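You operate a simulated robot arm through the tools that you are given. There is no shell and no other tool. Be economical: measure what you need, move in short steps, check, and stop when the job is done.

You run a simulated robot arm. Do the job below in one go: nothing can be reset, and whatever is moved stays where it is left.

## Task
Fetch the green tag block from the top of the assembly bench and set it on the black black-ringed bearing there.

Only the result counts: the job must be done as asked and must still hold three seconds after the hand-in. Knocking over, shifting, dropping, spilling or breaking anything else fails it.

## Robot
A 6-joint arm with a two-finger parallel gripper, fixed in place. Base frame: the origin is at the foot of the arm, x ahead of it, y to its left, z up. Units: m, degrees, N and s.
With the tool pointing down near the work surface it reaches from about 0.24 to 0.64 m from the base axis. Its first joint turns from -66.0 to 66.0 degrees. Payload 2.7 kg.
The TCP is the grasp point between the finger pads, 0.023 m short of the fingertips. In the tool frame z runs along the fingers and y along their closing line. The gripper opens to 0.094 m. The fingers are 0.038 m wide and 0.01 m thick; the gripper's body (0.054 by 0.096 m) begins 0.039 m behind the TCP.
Orientation is that of the tool frame in the base frame, as [roll, pitch, yaw] about the fixed x, y, z axes, in that order (R = Rz(yaw) Ry(pitch) Rx(roll)). With the fingers straight down and closing along the base's y, the tool's x points along the base's -x, its y along +y and its z along -z.

## Interface
- The arm moves only by the tool apply_moves. Its argument "motion" is a list of rows, each a list of 7 numbers: the shift along the base's x, y, z in m, then the turn, a rotation vector about the base's x, y, z in degrees, then the opening, from 0 (shut) to 1 (fully open). In form: [[x, y, z, rx, ry, rz, gripper], ...]. A call has 1 to 20 rows; each row shifts and turns the commanded pose from where the row before left it. Rows are played at 5 a second. More than 0.05 m and 8.6 degrees between two rows, or a gripper value outside its range, and nothing of the call is played. Where a pose cannot be reached the arm comes as near as it can. A force on the tool above 40 N (or 10 N above the force at the start of the call, whichever is more), or a blocked arm, ends the call early, and 0.2 s more pass. Each finger travels about 0.045 m/s and halts on what it meets, pressing with about 29 N; the grip force reading is that of the motor and also rises with nothing between the fingers. The clock runs only during rows and for 0.2 s after the last one: add rows that do not move to give the fingers time. The reply holds the time, the measured pose of the TCP, the force on the tool along the base axes, the opening and the grip force, in the units named above and with some noise.
- Cameras (640 x 400 px; columns grow to the right, rows downward): "scene" is fixed at [0.0824, -0.4552, 1.3795]; the picture's right is [0.58, -0.82, 0.00], its down [-0.63, -0.45, -0.64] and it looks along [0.52, 0.37, -0.77] (base axes); focal length 321 px, centre (320, 200). "wrist" rides on the gripper at [-0.039, 0, -0.044] in the tool frame; the picture's right is [0.00, -1.00, 0.00], its down [0.97, 0.00, -0.24] and it looks along [0.24, 0.00, 0.97] (tool axes); focal length 218 px, centre (320, 200). There is no depth. A picture from a camera that has moved, and an enlarged one, comes with that camera's place and axes in the base frame and with its lens.
- grab_frame(camera): a new picture of that camera. The clock stands still meanwhile.
- zoom(camera, box): a new picture of the part [left, top, right, bottom] of that camera's present view, enlarged. The clock stands still meanwhile.
- job_done(): hands the job in; it is judged then, once.

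Work in short steps. Places have to be worked out from the pictures, the camera data and where the tool is seen: move nearer, look again, correct. Check each grasp and each placing, and mend what went wrong. You have 90 turns and 46 pictures in all, those below and enlarged ones among them. Open the gripper and draw the arm clear of the work before you hand the job in, unless the task says otherwise; then end with one line.

The tools are called after "Call:" as a command line: name --pt "numbers of a row" for each row, then --argument value for the rest, lists and objects as JSON in quotes. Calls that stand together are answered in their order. apply_moves: Moves the arm, as the interface text tells. Its arguments: {"type":"object","properties":{"motion":{"type":"array"}},"required":["motion"]} The other tools are called the same way: grab_frame (camera) takes a picture; zoom (camera, box) takes an enlarged picture of a part of a camera's view; job_done () hands the job in.

At the start:

```text
time: 0.0
position: [0.23, -0.2715, 1.131]
tcp_rot: [-179.9, 0.0, -179.9]
contact_force: [0.8, 0.1, -0.2]
width: 0.0938
finger_force: 0.1
```

scene: 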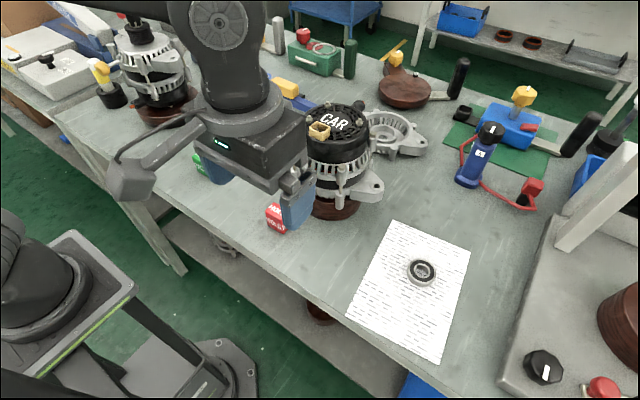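
wrist: 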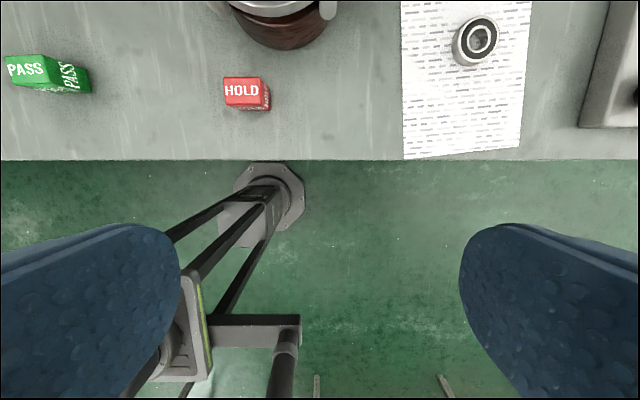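

The wrist picture puts the green PASS block near (0.35, 0.04) and the scene picture puts the bearing near (0.385, -0.45). I move at constant height along the near side of the bench to look at the block from above.

Call:
apply_moves --pt "0 0.04 0 0 0 0 1" --pt "0 0.045 0 0 0 0 1" --pt "0 0.045 0 0 0 0 1" --pt "0 0.045 0 0 0 0 1" --pt "0 0.045 0 0 0 0 1" --pt "0.02 0.045 0 0 0 0 1" --pt "0.03 0.04 0 0 0 0 1" --pt "0.03 0 0 0 0 0 1" --pt "0.03 0 0 0 0 0 1" --pt "0 0 0 0 0 0 1"

Call:
grab_frame --camera "wrist"

Call:
grab_frame --camera "scene"

```text
time: 2.2
position: [0.3431, 0.0316, 1.1316]
tcp_rot: [-179.9, -0.1, 180.0]
contact_force: [0.6, -0.2, 0.2]
width: 0.0941
finger_force: 0.0
```

```text
43 pictures are left
camera wrist: at [0.3823, 0.032, 1.1743], right [0.0, -1.0, 0.0], down [-0.97, 0.0, 0.24], along [-0.24, 0.0, -0.97], focal length 218 px, centre (320, 200)
```

wrist: 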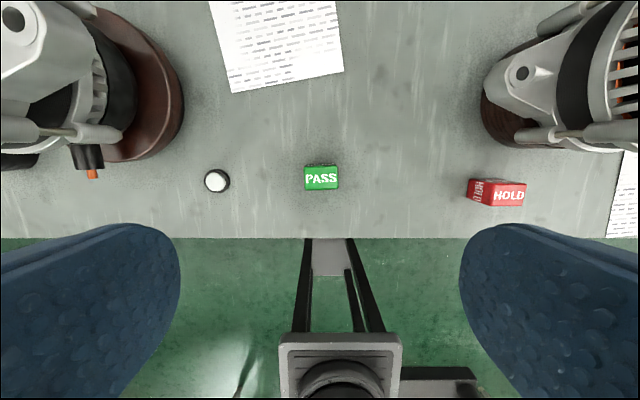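

```text
42 pictures are left
```

scene: 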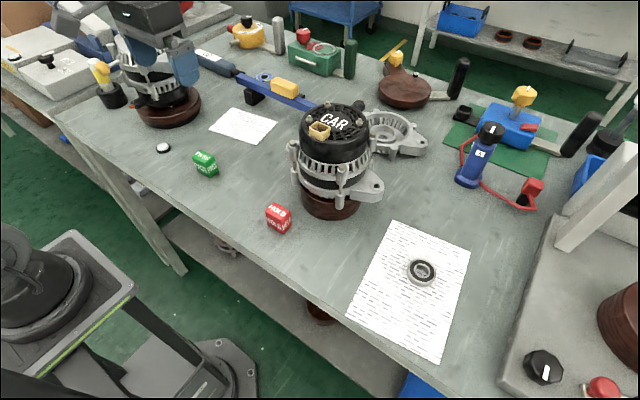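

Call:
zoom --camera "scene" --box '[165, 138, 245, 188]'

Call:
zoom --camera "scene" --box '[381, 247, 461, 297]'

Call:
zoom --camera "wrist" --box '[280, 155, 360, 205]'

```text
8.00 times, centred on (205, 163) of scene
camera zoom: at [0.0824, -0.4552, 1.3795], right [0.58, -0.82, 0.0], down [-0.63, -0.45, -0.64], along [0.52, 0.37, -0.77], focal length 2566 px, centre (1240, 496)
```

zoom: 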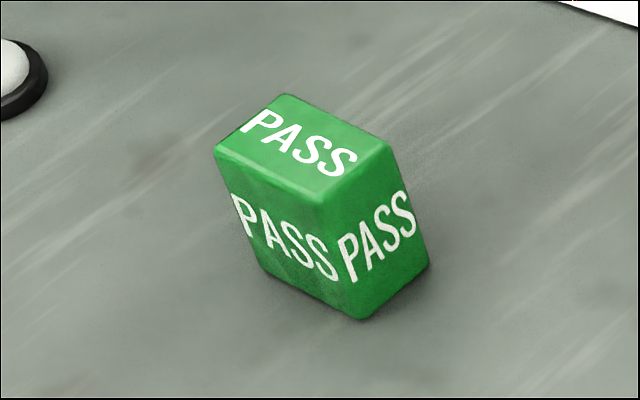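

```text
8.00 times, centred on (421, 272) of scene
camera zoom: at [0.0824, -0.4552, 1.3795], right [0.58, -0.82, 0.0], down [-0.63, -0.45, -0.64], along [0.52, 0.37, -0.77], focal length 2566 px, centre (-488, -376)
```

zoom: 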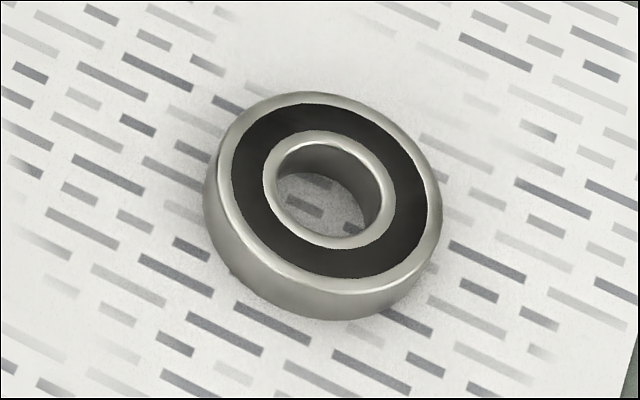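

```text
8.00 times, centred on (320, 180) of wrist
camera zoom: at [0.3823, 0.032, 1.1743], right [0.0, -1.0, 0.0], down [-0.97, 0.0, 0.24], along [-0.24, 0.0, -0.97], focal length 1746 px, centre (320, 360)
```

zoom: 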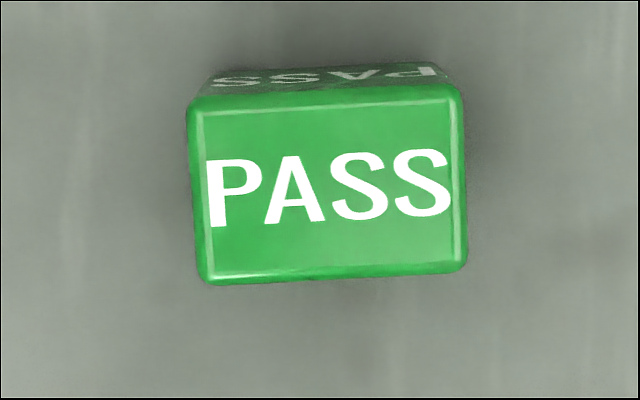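

The block's top is about 40 x 29 mm, centred near (0.3455, 0.031) and turned about +3.7°. The bearing is about 48 mm across and roughly 14 mm high. I turn to match the block, go down part way and look again.

Call:
apply_moves --pt "0.0024 -0.0008 -0.03 0 0 3.7 1" --pt "0 0 -0.04 0 0 0 1" --pt "0 0 -0.04 0 0 0 1" --pt "0 0 -0.03 0 0 0 1" --pt "0 0 0 0 0 0 1"

Call:
grab_frame --camera "wrist"

```text
time: 3.4
position: [0.3417, 0.0332, 0.9915]
tcp_rot: [180.0, 0.0, -176.3]
contact_force: [-0.4, -0.3, -0.1]
width: 0.094
finger_force: 0.1
```

```text
38 pictures are left
camera wrist: at [0.3823, 0.0367, 1.0347], right [0.06, -1.0, 0.0], down [-0.97, -0.06, 0.24], along [-0.24, -0.02, -0.97], focal length 218 px, centre (320, 200)
```

wrist: 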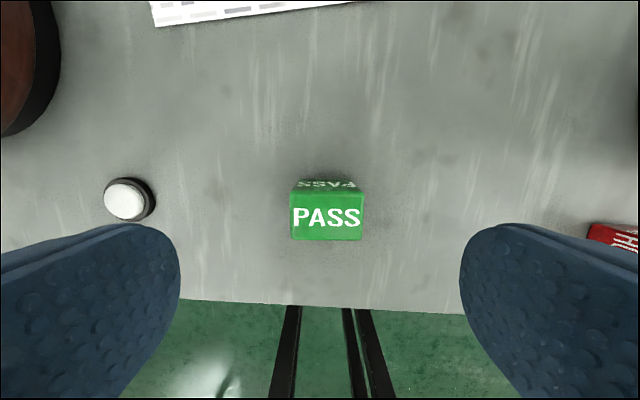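

The block's top reads as (0.346, 0.030, 0.919), and the alignment looks good. I correct by a few mm, go down to TCP z≈0.910 and close.

Call:
apply_moves --pt "0.0035 -0.003 -0.03 0 0 0 1" --pt "0 0 -0.03 0 0 0 1" --pt "0 0 -0.0215 0 0 0 1" --pt "0 0 0 0 0 0 1" --pt "0 0 0 0 0 0 1"

Call:
grab_frame --camera "wrist"

```text
time: 4.6
position: [0.348, 0.0292, 0.9108]
tcp_rot: [-179.9, 0.0, -176.3]
contact_force: [0.1, 0.2, 0.0]
width: 0.0941
finger_force: 0.1
```

```text
37 pictures are left
camera wrist: at [0.3868, 0.0327, 0.9537], right [0.06, -1.0, 0.0], down [-0.97, -0.06, 0.24], along [-0.24, -0.02, -0.97], focal length 218 px, centre (320, 200)
```

wrist: 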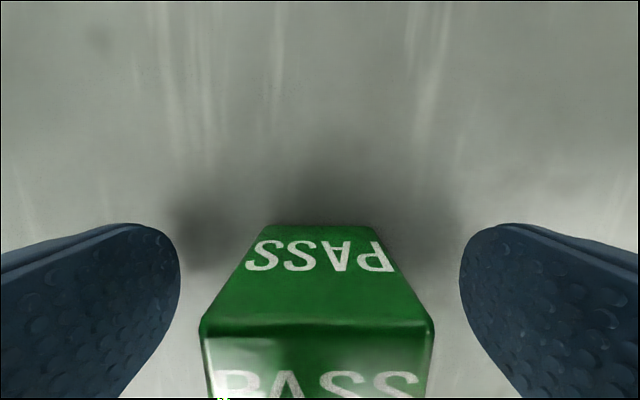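

The block sits centred between the fingers. I close the gripper and wait for it to settle.

Call:
apply_moves --pt "0 0 0 0 0 0 0.5" --pt "0 0 0 0 0 0 0.3" --pt "0 0 0 0 0 0 0.2" --pt "0 0 0 0 0 0 0.2" --pt "0 0 0 0 0 0 0.2" --pt "0 0 0 0 0 0 0.2" --pt "0 0 0 0 0 0 0.2"

```text
time: 6.2
position: [0.3464, 0.0283, 0.9111]
tcp_rot: [-179.9, 0.0, -176.3]
contact_force: [0.8, 0.2, 1.0]
width: 0.0393
finger_force: 29.5
```

The gripper holds the block at a width of 39 mm. I lift straight up and check the grasp.

Call:
apply_moves --pt "0 0 0.02 0 0 0 0.2" --pt "0 0 0.04 0 0 0 0.2" --pt "0 0 0.045 0 0 0 0.2" --pt "-0.02 0 0.045 0 0 0 0.2" --pt "-0.035 0 0.035 0 0 0 0.2" --pt "-0.035 0 0.03 0 0 0 0.2" --pt "0 0 0.01 0 0 0 0.2" --pt "0 0 0 0 0 0 0.2"

Call:
grab_frame --camera "wrist"

```text
time: 8.0
position: [0.2546, 0.0284, 1.1345]
tcp_rot: [-179.9, 0.0, -176.4]
contact_force: [-0.2, 0.9, -0.4]
width: 0.0394
finger_force: 28.6
```

```text
36 pictures are left
camera wrist: at [0.2948, 0.0326, 1.177], right [0.06, -1.0, 0.0], down [-0.97, -0.06, 0.24], along [-0.24, -0.02, -0.97], focal length 218 px, centre (320, 200)
```

wrist: 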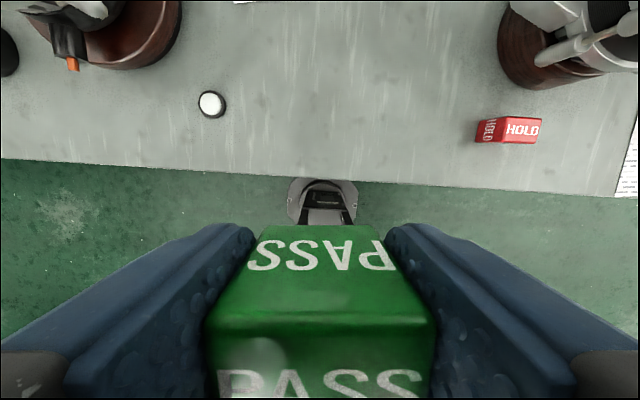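

The block is held squarely. I cross to the bearing's side at this height, staying near the front edge and clear of the alternator.

Call:
apply_moves --pt "0 -0.03 0 0 0 0 0.2" --pt "0 -0.04 0 0 0 0 0.2" --pt "0 -0.045 0 0 0 0 0.2" --pt "0 -0.045 0 0 0 0 0.2" --pt "0 -0.045 0 0 0 0 0.2" --pt "0 -0.045 0 0 0 0 0.2" --pt "0 -0.045 0 0 0 0 0.2" --pt "0 -0.045 0 0 0 0 0.2" --pt "0 -0.045 0 0 0 0 0.2" --pt "0 -0.045 0 0 0 0 0.2" --pt "0 -0.05 0 0 0 0 0.2" --pt "0.03 0 0 0 0 0 0.2" --pt "0.03 0 0 0 0 0 0.2" --pt "0 0 0 0 0 0 0.2"

Call:
grab_frame --camera "wrist"

Call:
grab_frame --camera "scene"

```text
time: 11.0
position: [0.3173, -0.4504, 1.1358]
tcp_rot: [179.9, 0.0, -176.4]
contact_force: [0.8, -0.3, -1.2]
width: 0.0394
finger_force: 29.3
```

```text
35 pictures are left
camera wrist: at [0.3566, -0.4472, 1.1782], right [0.06, -1.0, 0.0], down [-0.97, -0.06, 0.24], along [-0.24, -0.02, -0.97], focal length 218 px, centre (320, 200)
```

wrist: 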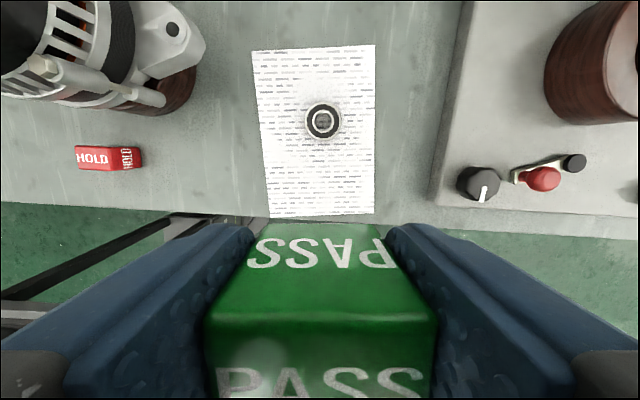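

```text
34 pictures are left
```

scene: 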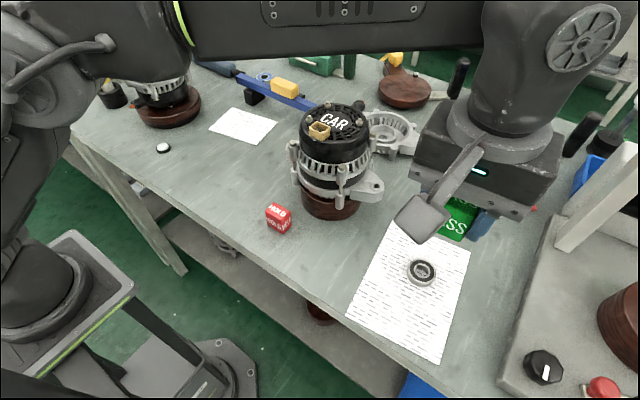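

The bearing reads as (0.387, -0.448), which agrees with the scene picture. I move over it and come down to z≈0.965.

Call:
apply_moves --pt "0.035 0.001 -0.02 0 0 0 0.2" --pt "0.0355 0.001 -0.03 0 0 0 0.2" --pt "0 0 -0.04 0 0 0 0.2" --pt "0 0 -0.04 0 0 0 0.2" --pt "0 0 -0.04 0 0 0 0.2" --pt "0 0 0 0 0 0 0.2" --pt "0 0 0 0 0 0 0.2"

Call:
grab_frame --camera "wrist"

Call:
zoom --camera "scene" --box '[341, 197, 501, 297]'

```text
time: 12.6
position: [0.3861, -0.4485, 0.9656]
tcp_rot: [180.0, -0.1, -176.3]
contact_force: [0.9, 0.1, -1.3]
width: 0.0393
finger_force: 29.1
```

```text
33 pictures are left
camera wrist: at [0.4262, -0.4457, 1.008], right [0.06, -1.0, 0.0], down [-0.97, -0.06, 0.24], along [-0.24, -0.02, -0.97], focal length 218 px, centre (320, 200)
```

wrist: 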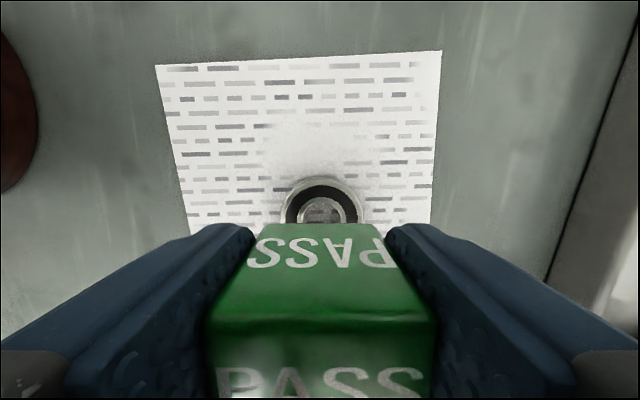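

```text
4.00 times, centred on (421, 247) of scene
camera zoom: at [0.0824, -0.4552, 1.3795], right [0.58, -0.82, 0.0], down [-0.63, -0.45, -0.64], along [0.52, 0.37, -0.77], focal length 1283 px, centre (-84, 12)
```

zoom: 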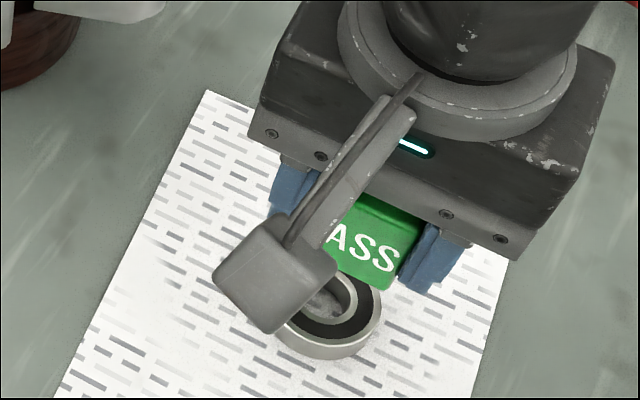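

The bearing lies directly under the block, centred within 1–2 mm. I go down to about z=0.931 and then approach in small steps, watching the force.

Call:
apply_moves --pt "0.001 0 -0.015 0 0 0 0.2" --pt "0 0 -0.012 0 0 0 0.2" --pt "0 0 -0.008 0 0 0 0.2" --pt "0 0 0 0 0 0 0.2" --pt "0 0 0 0 0 0 0.2"

Call:
zoom --camera "scene" --box '[341, 217, 501, 317]'

Call:
zoom --camera "wrist" --box '[240, 150, 400, 250]'

```text
time: 13.8
position: [0.3866, -0.4477, 0.9278]
tcp_rot: [180.0, -0.1, -176.2]
contact_force: [0.1, 0.2, 0.1]
width: 0.0392
finger_force: 29.0
```

```text
4.00 times, centred on (421, 267) of scene
camera zoom: at [0.0824, -0.4552, 1.3795], right [0.58, -0.82, 0.0], down [-0.63, -0.45, -0.64], along [0.52, 0.37, -0.77], focal length 1283 px, centre (-84, -68)
```

zoom: 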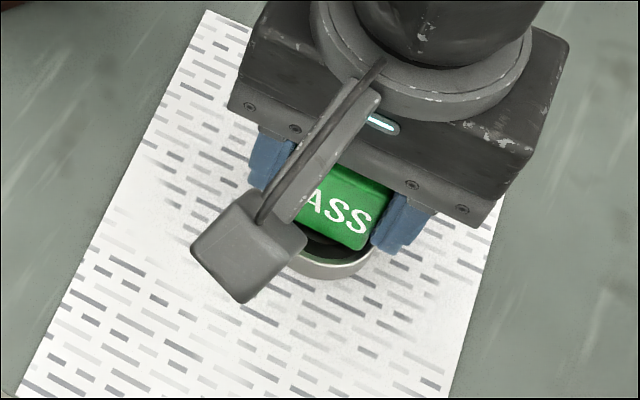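

```text
4.00 times, centred on (320, 200) of wrist
camera zoom: at [0.4268, -0.445, 0.9719], right [0.06, -1.0, 0.0], down [-0.97, -0.06, 0.24], along [-0.24, -0.02, -0.97], focal length 873 px, centre (320, 200)
```

zoom: 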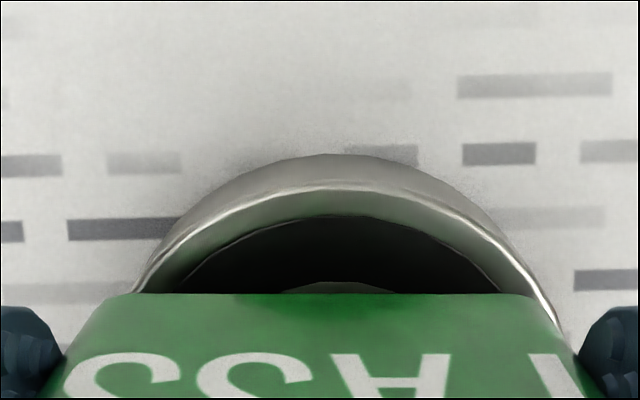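

The block is still a few mm above the bearing and well centred. I creep down 3 mm.

Call:
apply_moves --pt "0 0 -0.001 0 0 0 0.2" --pt "0 0 -0.001 0 0 0 0.2" --pt "0 0 -0.001 0 0 0 0.2" --pt "0 0 0 0 0 0 0.2"

Call:
zoom --camera "wrist" --box '[240, 150, 400, 250]'

```text
time: 14.8
position: [0.3875, -0.449, 0.9269]
tcp_rot: [-179.9, 0.0, -176.2]
contact_force: [-0.4, 0.8, -0.6]
width: 0.0394
finger_force: 29.2
```

```text
4.00 times, centred on (320, 200) of wrist
camera zoom: at [0.427, -0.4453, 0.9697], right [0.06, -1.0, 0.0], down [-0.97, -0.06, 0.24], along [-0.24, -0.02, -0.97], focal length 873 px, centre (320, 200)
```

zoom: 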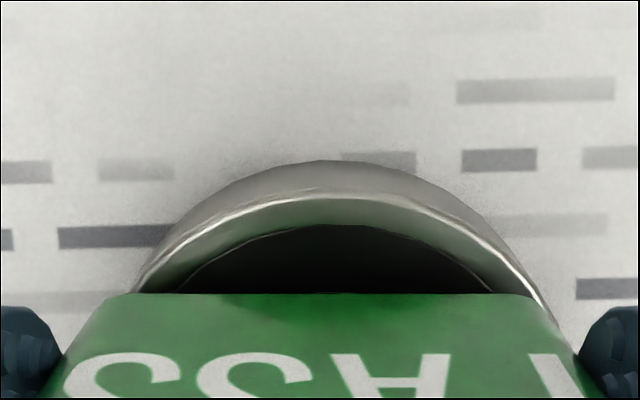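

No contact yet. I creep down another 3 mm.

Call:
apply_moves --pt "0 0 -0.001 0 0 0 0.2" --pt "0 0 -0.001 0 0 0 0.2" --pt "0 0 -0.001 0 0 0 0.2" --pt "0 0 0 0 0 0 0.2"

```text
time: 15.8
position: [0.3863, -0.4482, 0.9218]
tcp_rot: [179.9, -0.1, -176.2]
contact_force: [-0.9, -0.4, 0.1]
width: 0.0392
finger_force: 29.3
```

Still no force. I go down 1.5 mm more and look.

Call:
apply_moves --pt "0 0 -0.0008 0 0 0 0.2" --pt "0 0 -0.0007 0 0 0 0.2" --pt "0 0 0 0 0 0 0.2"

Call:
zoom --camera "wrist" --box '[240, 150, 400, 250]'

Call:
zoom --camera "scene" --box '[381, 247, 461, 297]'

```text
time: 16.6
position: [0.3867, -0.4493, 0.9233]
tcp_rot: [-180.0, 0.2, -176.4]
contact_force: [-0.7, 1.1, 8.1]
width: 0.0394
finger_force: 29.6
```

```text
4.00 times, centred on (320, 200) of wrist
camera zoom: at [0.427, -0.4451, 0.9674], right [0.06, -1.0, 0.0], down [-0.97, -0.06, 0.24], along [-0.24, -0.02, -0.97], focal length 873 px, centre (320, 200)
```

zoom: 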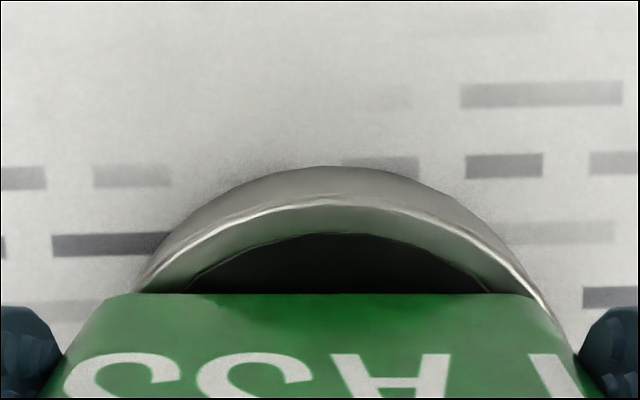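

```text
8.00 times, centred on (421, 272) of scene
camera zoom: at [0.0823, -0.4551, 1.3796], right [0.58, -0.82, 0.0], down [-0.63, -0.45, -0.64], along [0.52, 0.37, -0.77], focal length 2566 px, centre (-488, -376)
```

zoom: 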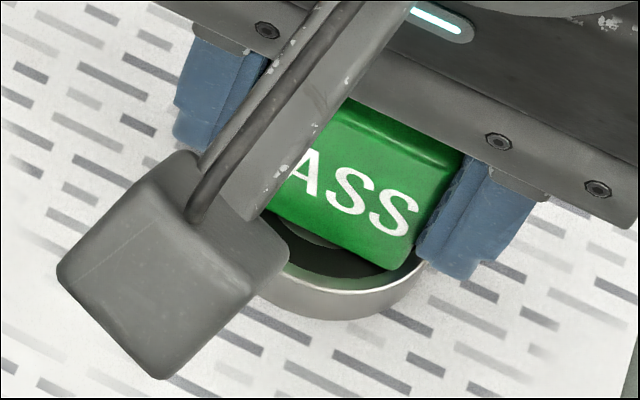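

Contact shows as 8 N, and the block's footprint is centred on the bearing within 1–2 mm. I ease off slightly and open the gripper.

Call:
apply_moves --pt "0 0 0.0004 0 0 0 0.2" --pt "0 0 0 0 0 0 0.45" --pt "0 0 0 0 0 0 0.6" --pt "0 0 0 0 0 0 0.8" --pt "0 0 0 0 0 0 0.9" --pt "0 0 0 0 0 0 0.9" --pt "0 0 0 0 0 0 0.9"

Call:
grab_frame --camera "wrist"

```text
time: 18.2
position: [0.387, -0.448, 0.9238]
tcp_rot: [-180.0, 0.0, -176.3]
contact_force: [-0.8, -1.0, -0.3]
width: 0.0845
finger_force: 0.0
```

```text
26 pictures are left
camera wrist: at [0.4269, -0.4448, 0.9666], right [0.06, -1.0, 0.0], down [-0.97, -0.06, 0.24], along [-0.24, -0.02, -0.97], focal length 218 px, centre (320, 200)
```

wrist: 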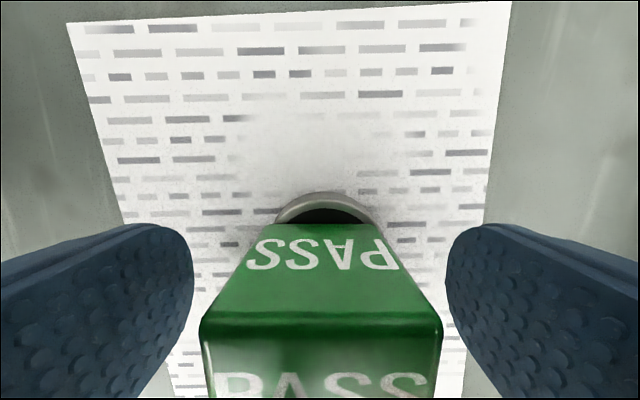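

The fingers are clear and the block stands by itself. I raise straight up, draw back and check.

Call:
apply_moves --pt "0 0 0.02 0 0 0 0.9" --pt "0 0 0.04 0 0 0 0.9" --pt "0 0 0.045 0 0 0 0.9" --pt "0 0 0.045 0 0 0 0.9" --pt "-0.03 0 0.045 0 0 0 0.9" --pt "-0.04 0.02 0.02 0 0 0 0.9" --pt "-0.04 0.03 0 0 0 0 0.9" --pt "-0.01 0.04 0 0 0 0 0.9" --pt "0 0.04 0 0 0 0 0.9" --pt "0 0.03 0 0 0 0 0.9" --pt "0 0 0 0 0 0 0.9"

Call:
grab_frame --camera "scene"

Call:
zoom --camera "scene" --box '[381, 237, 461, 287]'

```text
refused: row 5 steps farther than a row can; nothing moved
```

```text
25 pictures are left
```

scene: 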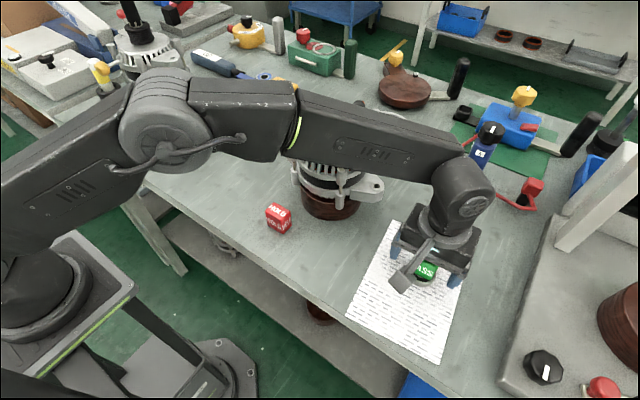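

```text
8.00 times, centred on (421, 262) of scene
camera zoom: at [0.0824, -0.4552, 1.3795], right [0.58, -0.82, 0.0], down [-0.63, -0.45, -0.64], along [0.52, 0.37, -0.77], focal length 2566 px, centre (-488, -296)
```

zoom: 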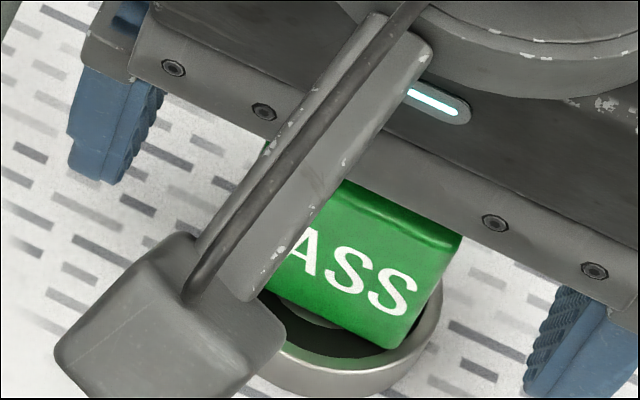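

One row was too long, so nothing moved. I repeat the retreat with smaller steps.

Call:
apply_moves --pt "0 0 0.02 0 0 0 0.9" --pt "0 0 0.04 0 0 0 0.9" --pt "0 0 0.045 0 0 0 0.9" --pt "0 0 0.045 0 0 0 0.9" --pt "0 0 0.04 0 0 0 0.9" --pt "-0.03 0 0.02 0 0 0 0.9" --pt "-0.04 0 0 0 0 0 0.9" --pt "-0.04 0.02 0 0 0 0 0.9" --pt "-0.02 0.04 0 0 0 0 0.9" --pt "0 0.04 0 0 0 0 0.9" --pt "0 0.04 0 0 0 0 0.9" --pt "0 0.03 0 0 0 0 0.9" --pt "0 0 0 0 0 0 0.9"

Call:
grab_frame --camera "scene"

Call:
zoom --camera "scene" --box '[381, 237, 461, 287]'

```text
time: 21.0
position: [0.2562, -0.2779, 1.1317]
tcp_rot: [180.0, -0.1, -176.2]
contact_force: [-1.1, 0.2, 0.6]
width: 0.0846
finger_force: 0.0
```

```text
23 pictures are left
```

scene: 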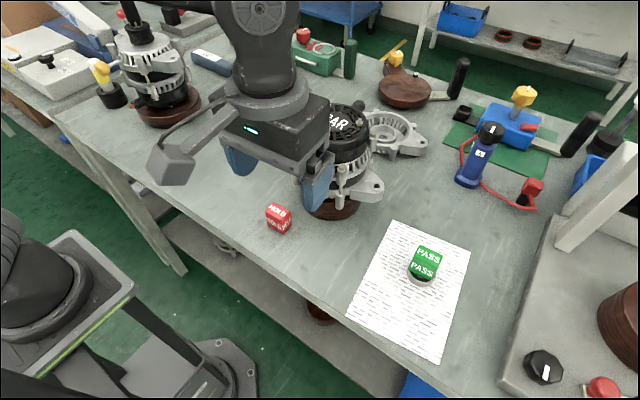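

```text
8.00 times, centred on (421, 262) of scene
camera zoom: at [0.0824, -0.4552, 1.3795], right [0.58, -0.82, 0.0], down [-0.63, -0.45, -0.64], along [0.52, 0.37, -0.77], focal length 2566 px, centre (-488, -296)
```

zoom: 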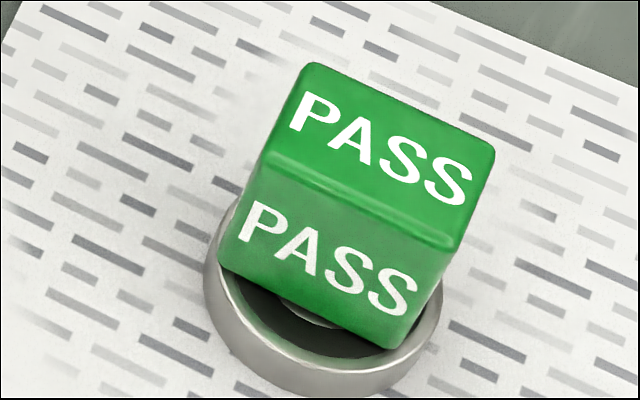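

The block stands level on the bearing, the bearing has not moved, and the arm is clear with the gripper open. I hand in.

Call:
job_done

```text
The job is handed in.
```

The green PASS block is sitting centred on the black-ringed bearing, the arm is drawn clear with the gripper open, and the job is handed in.
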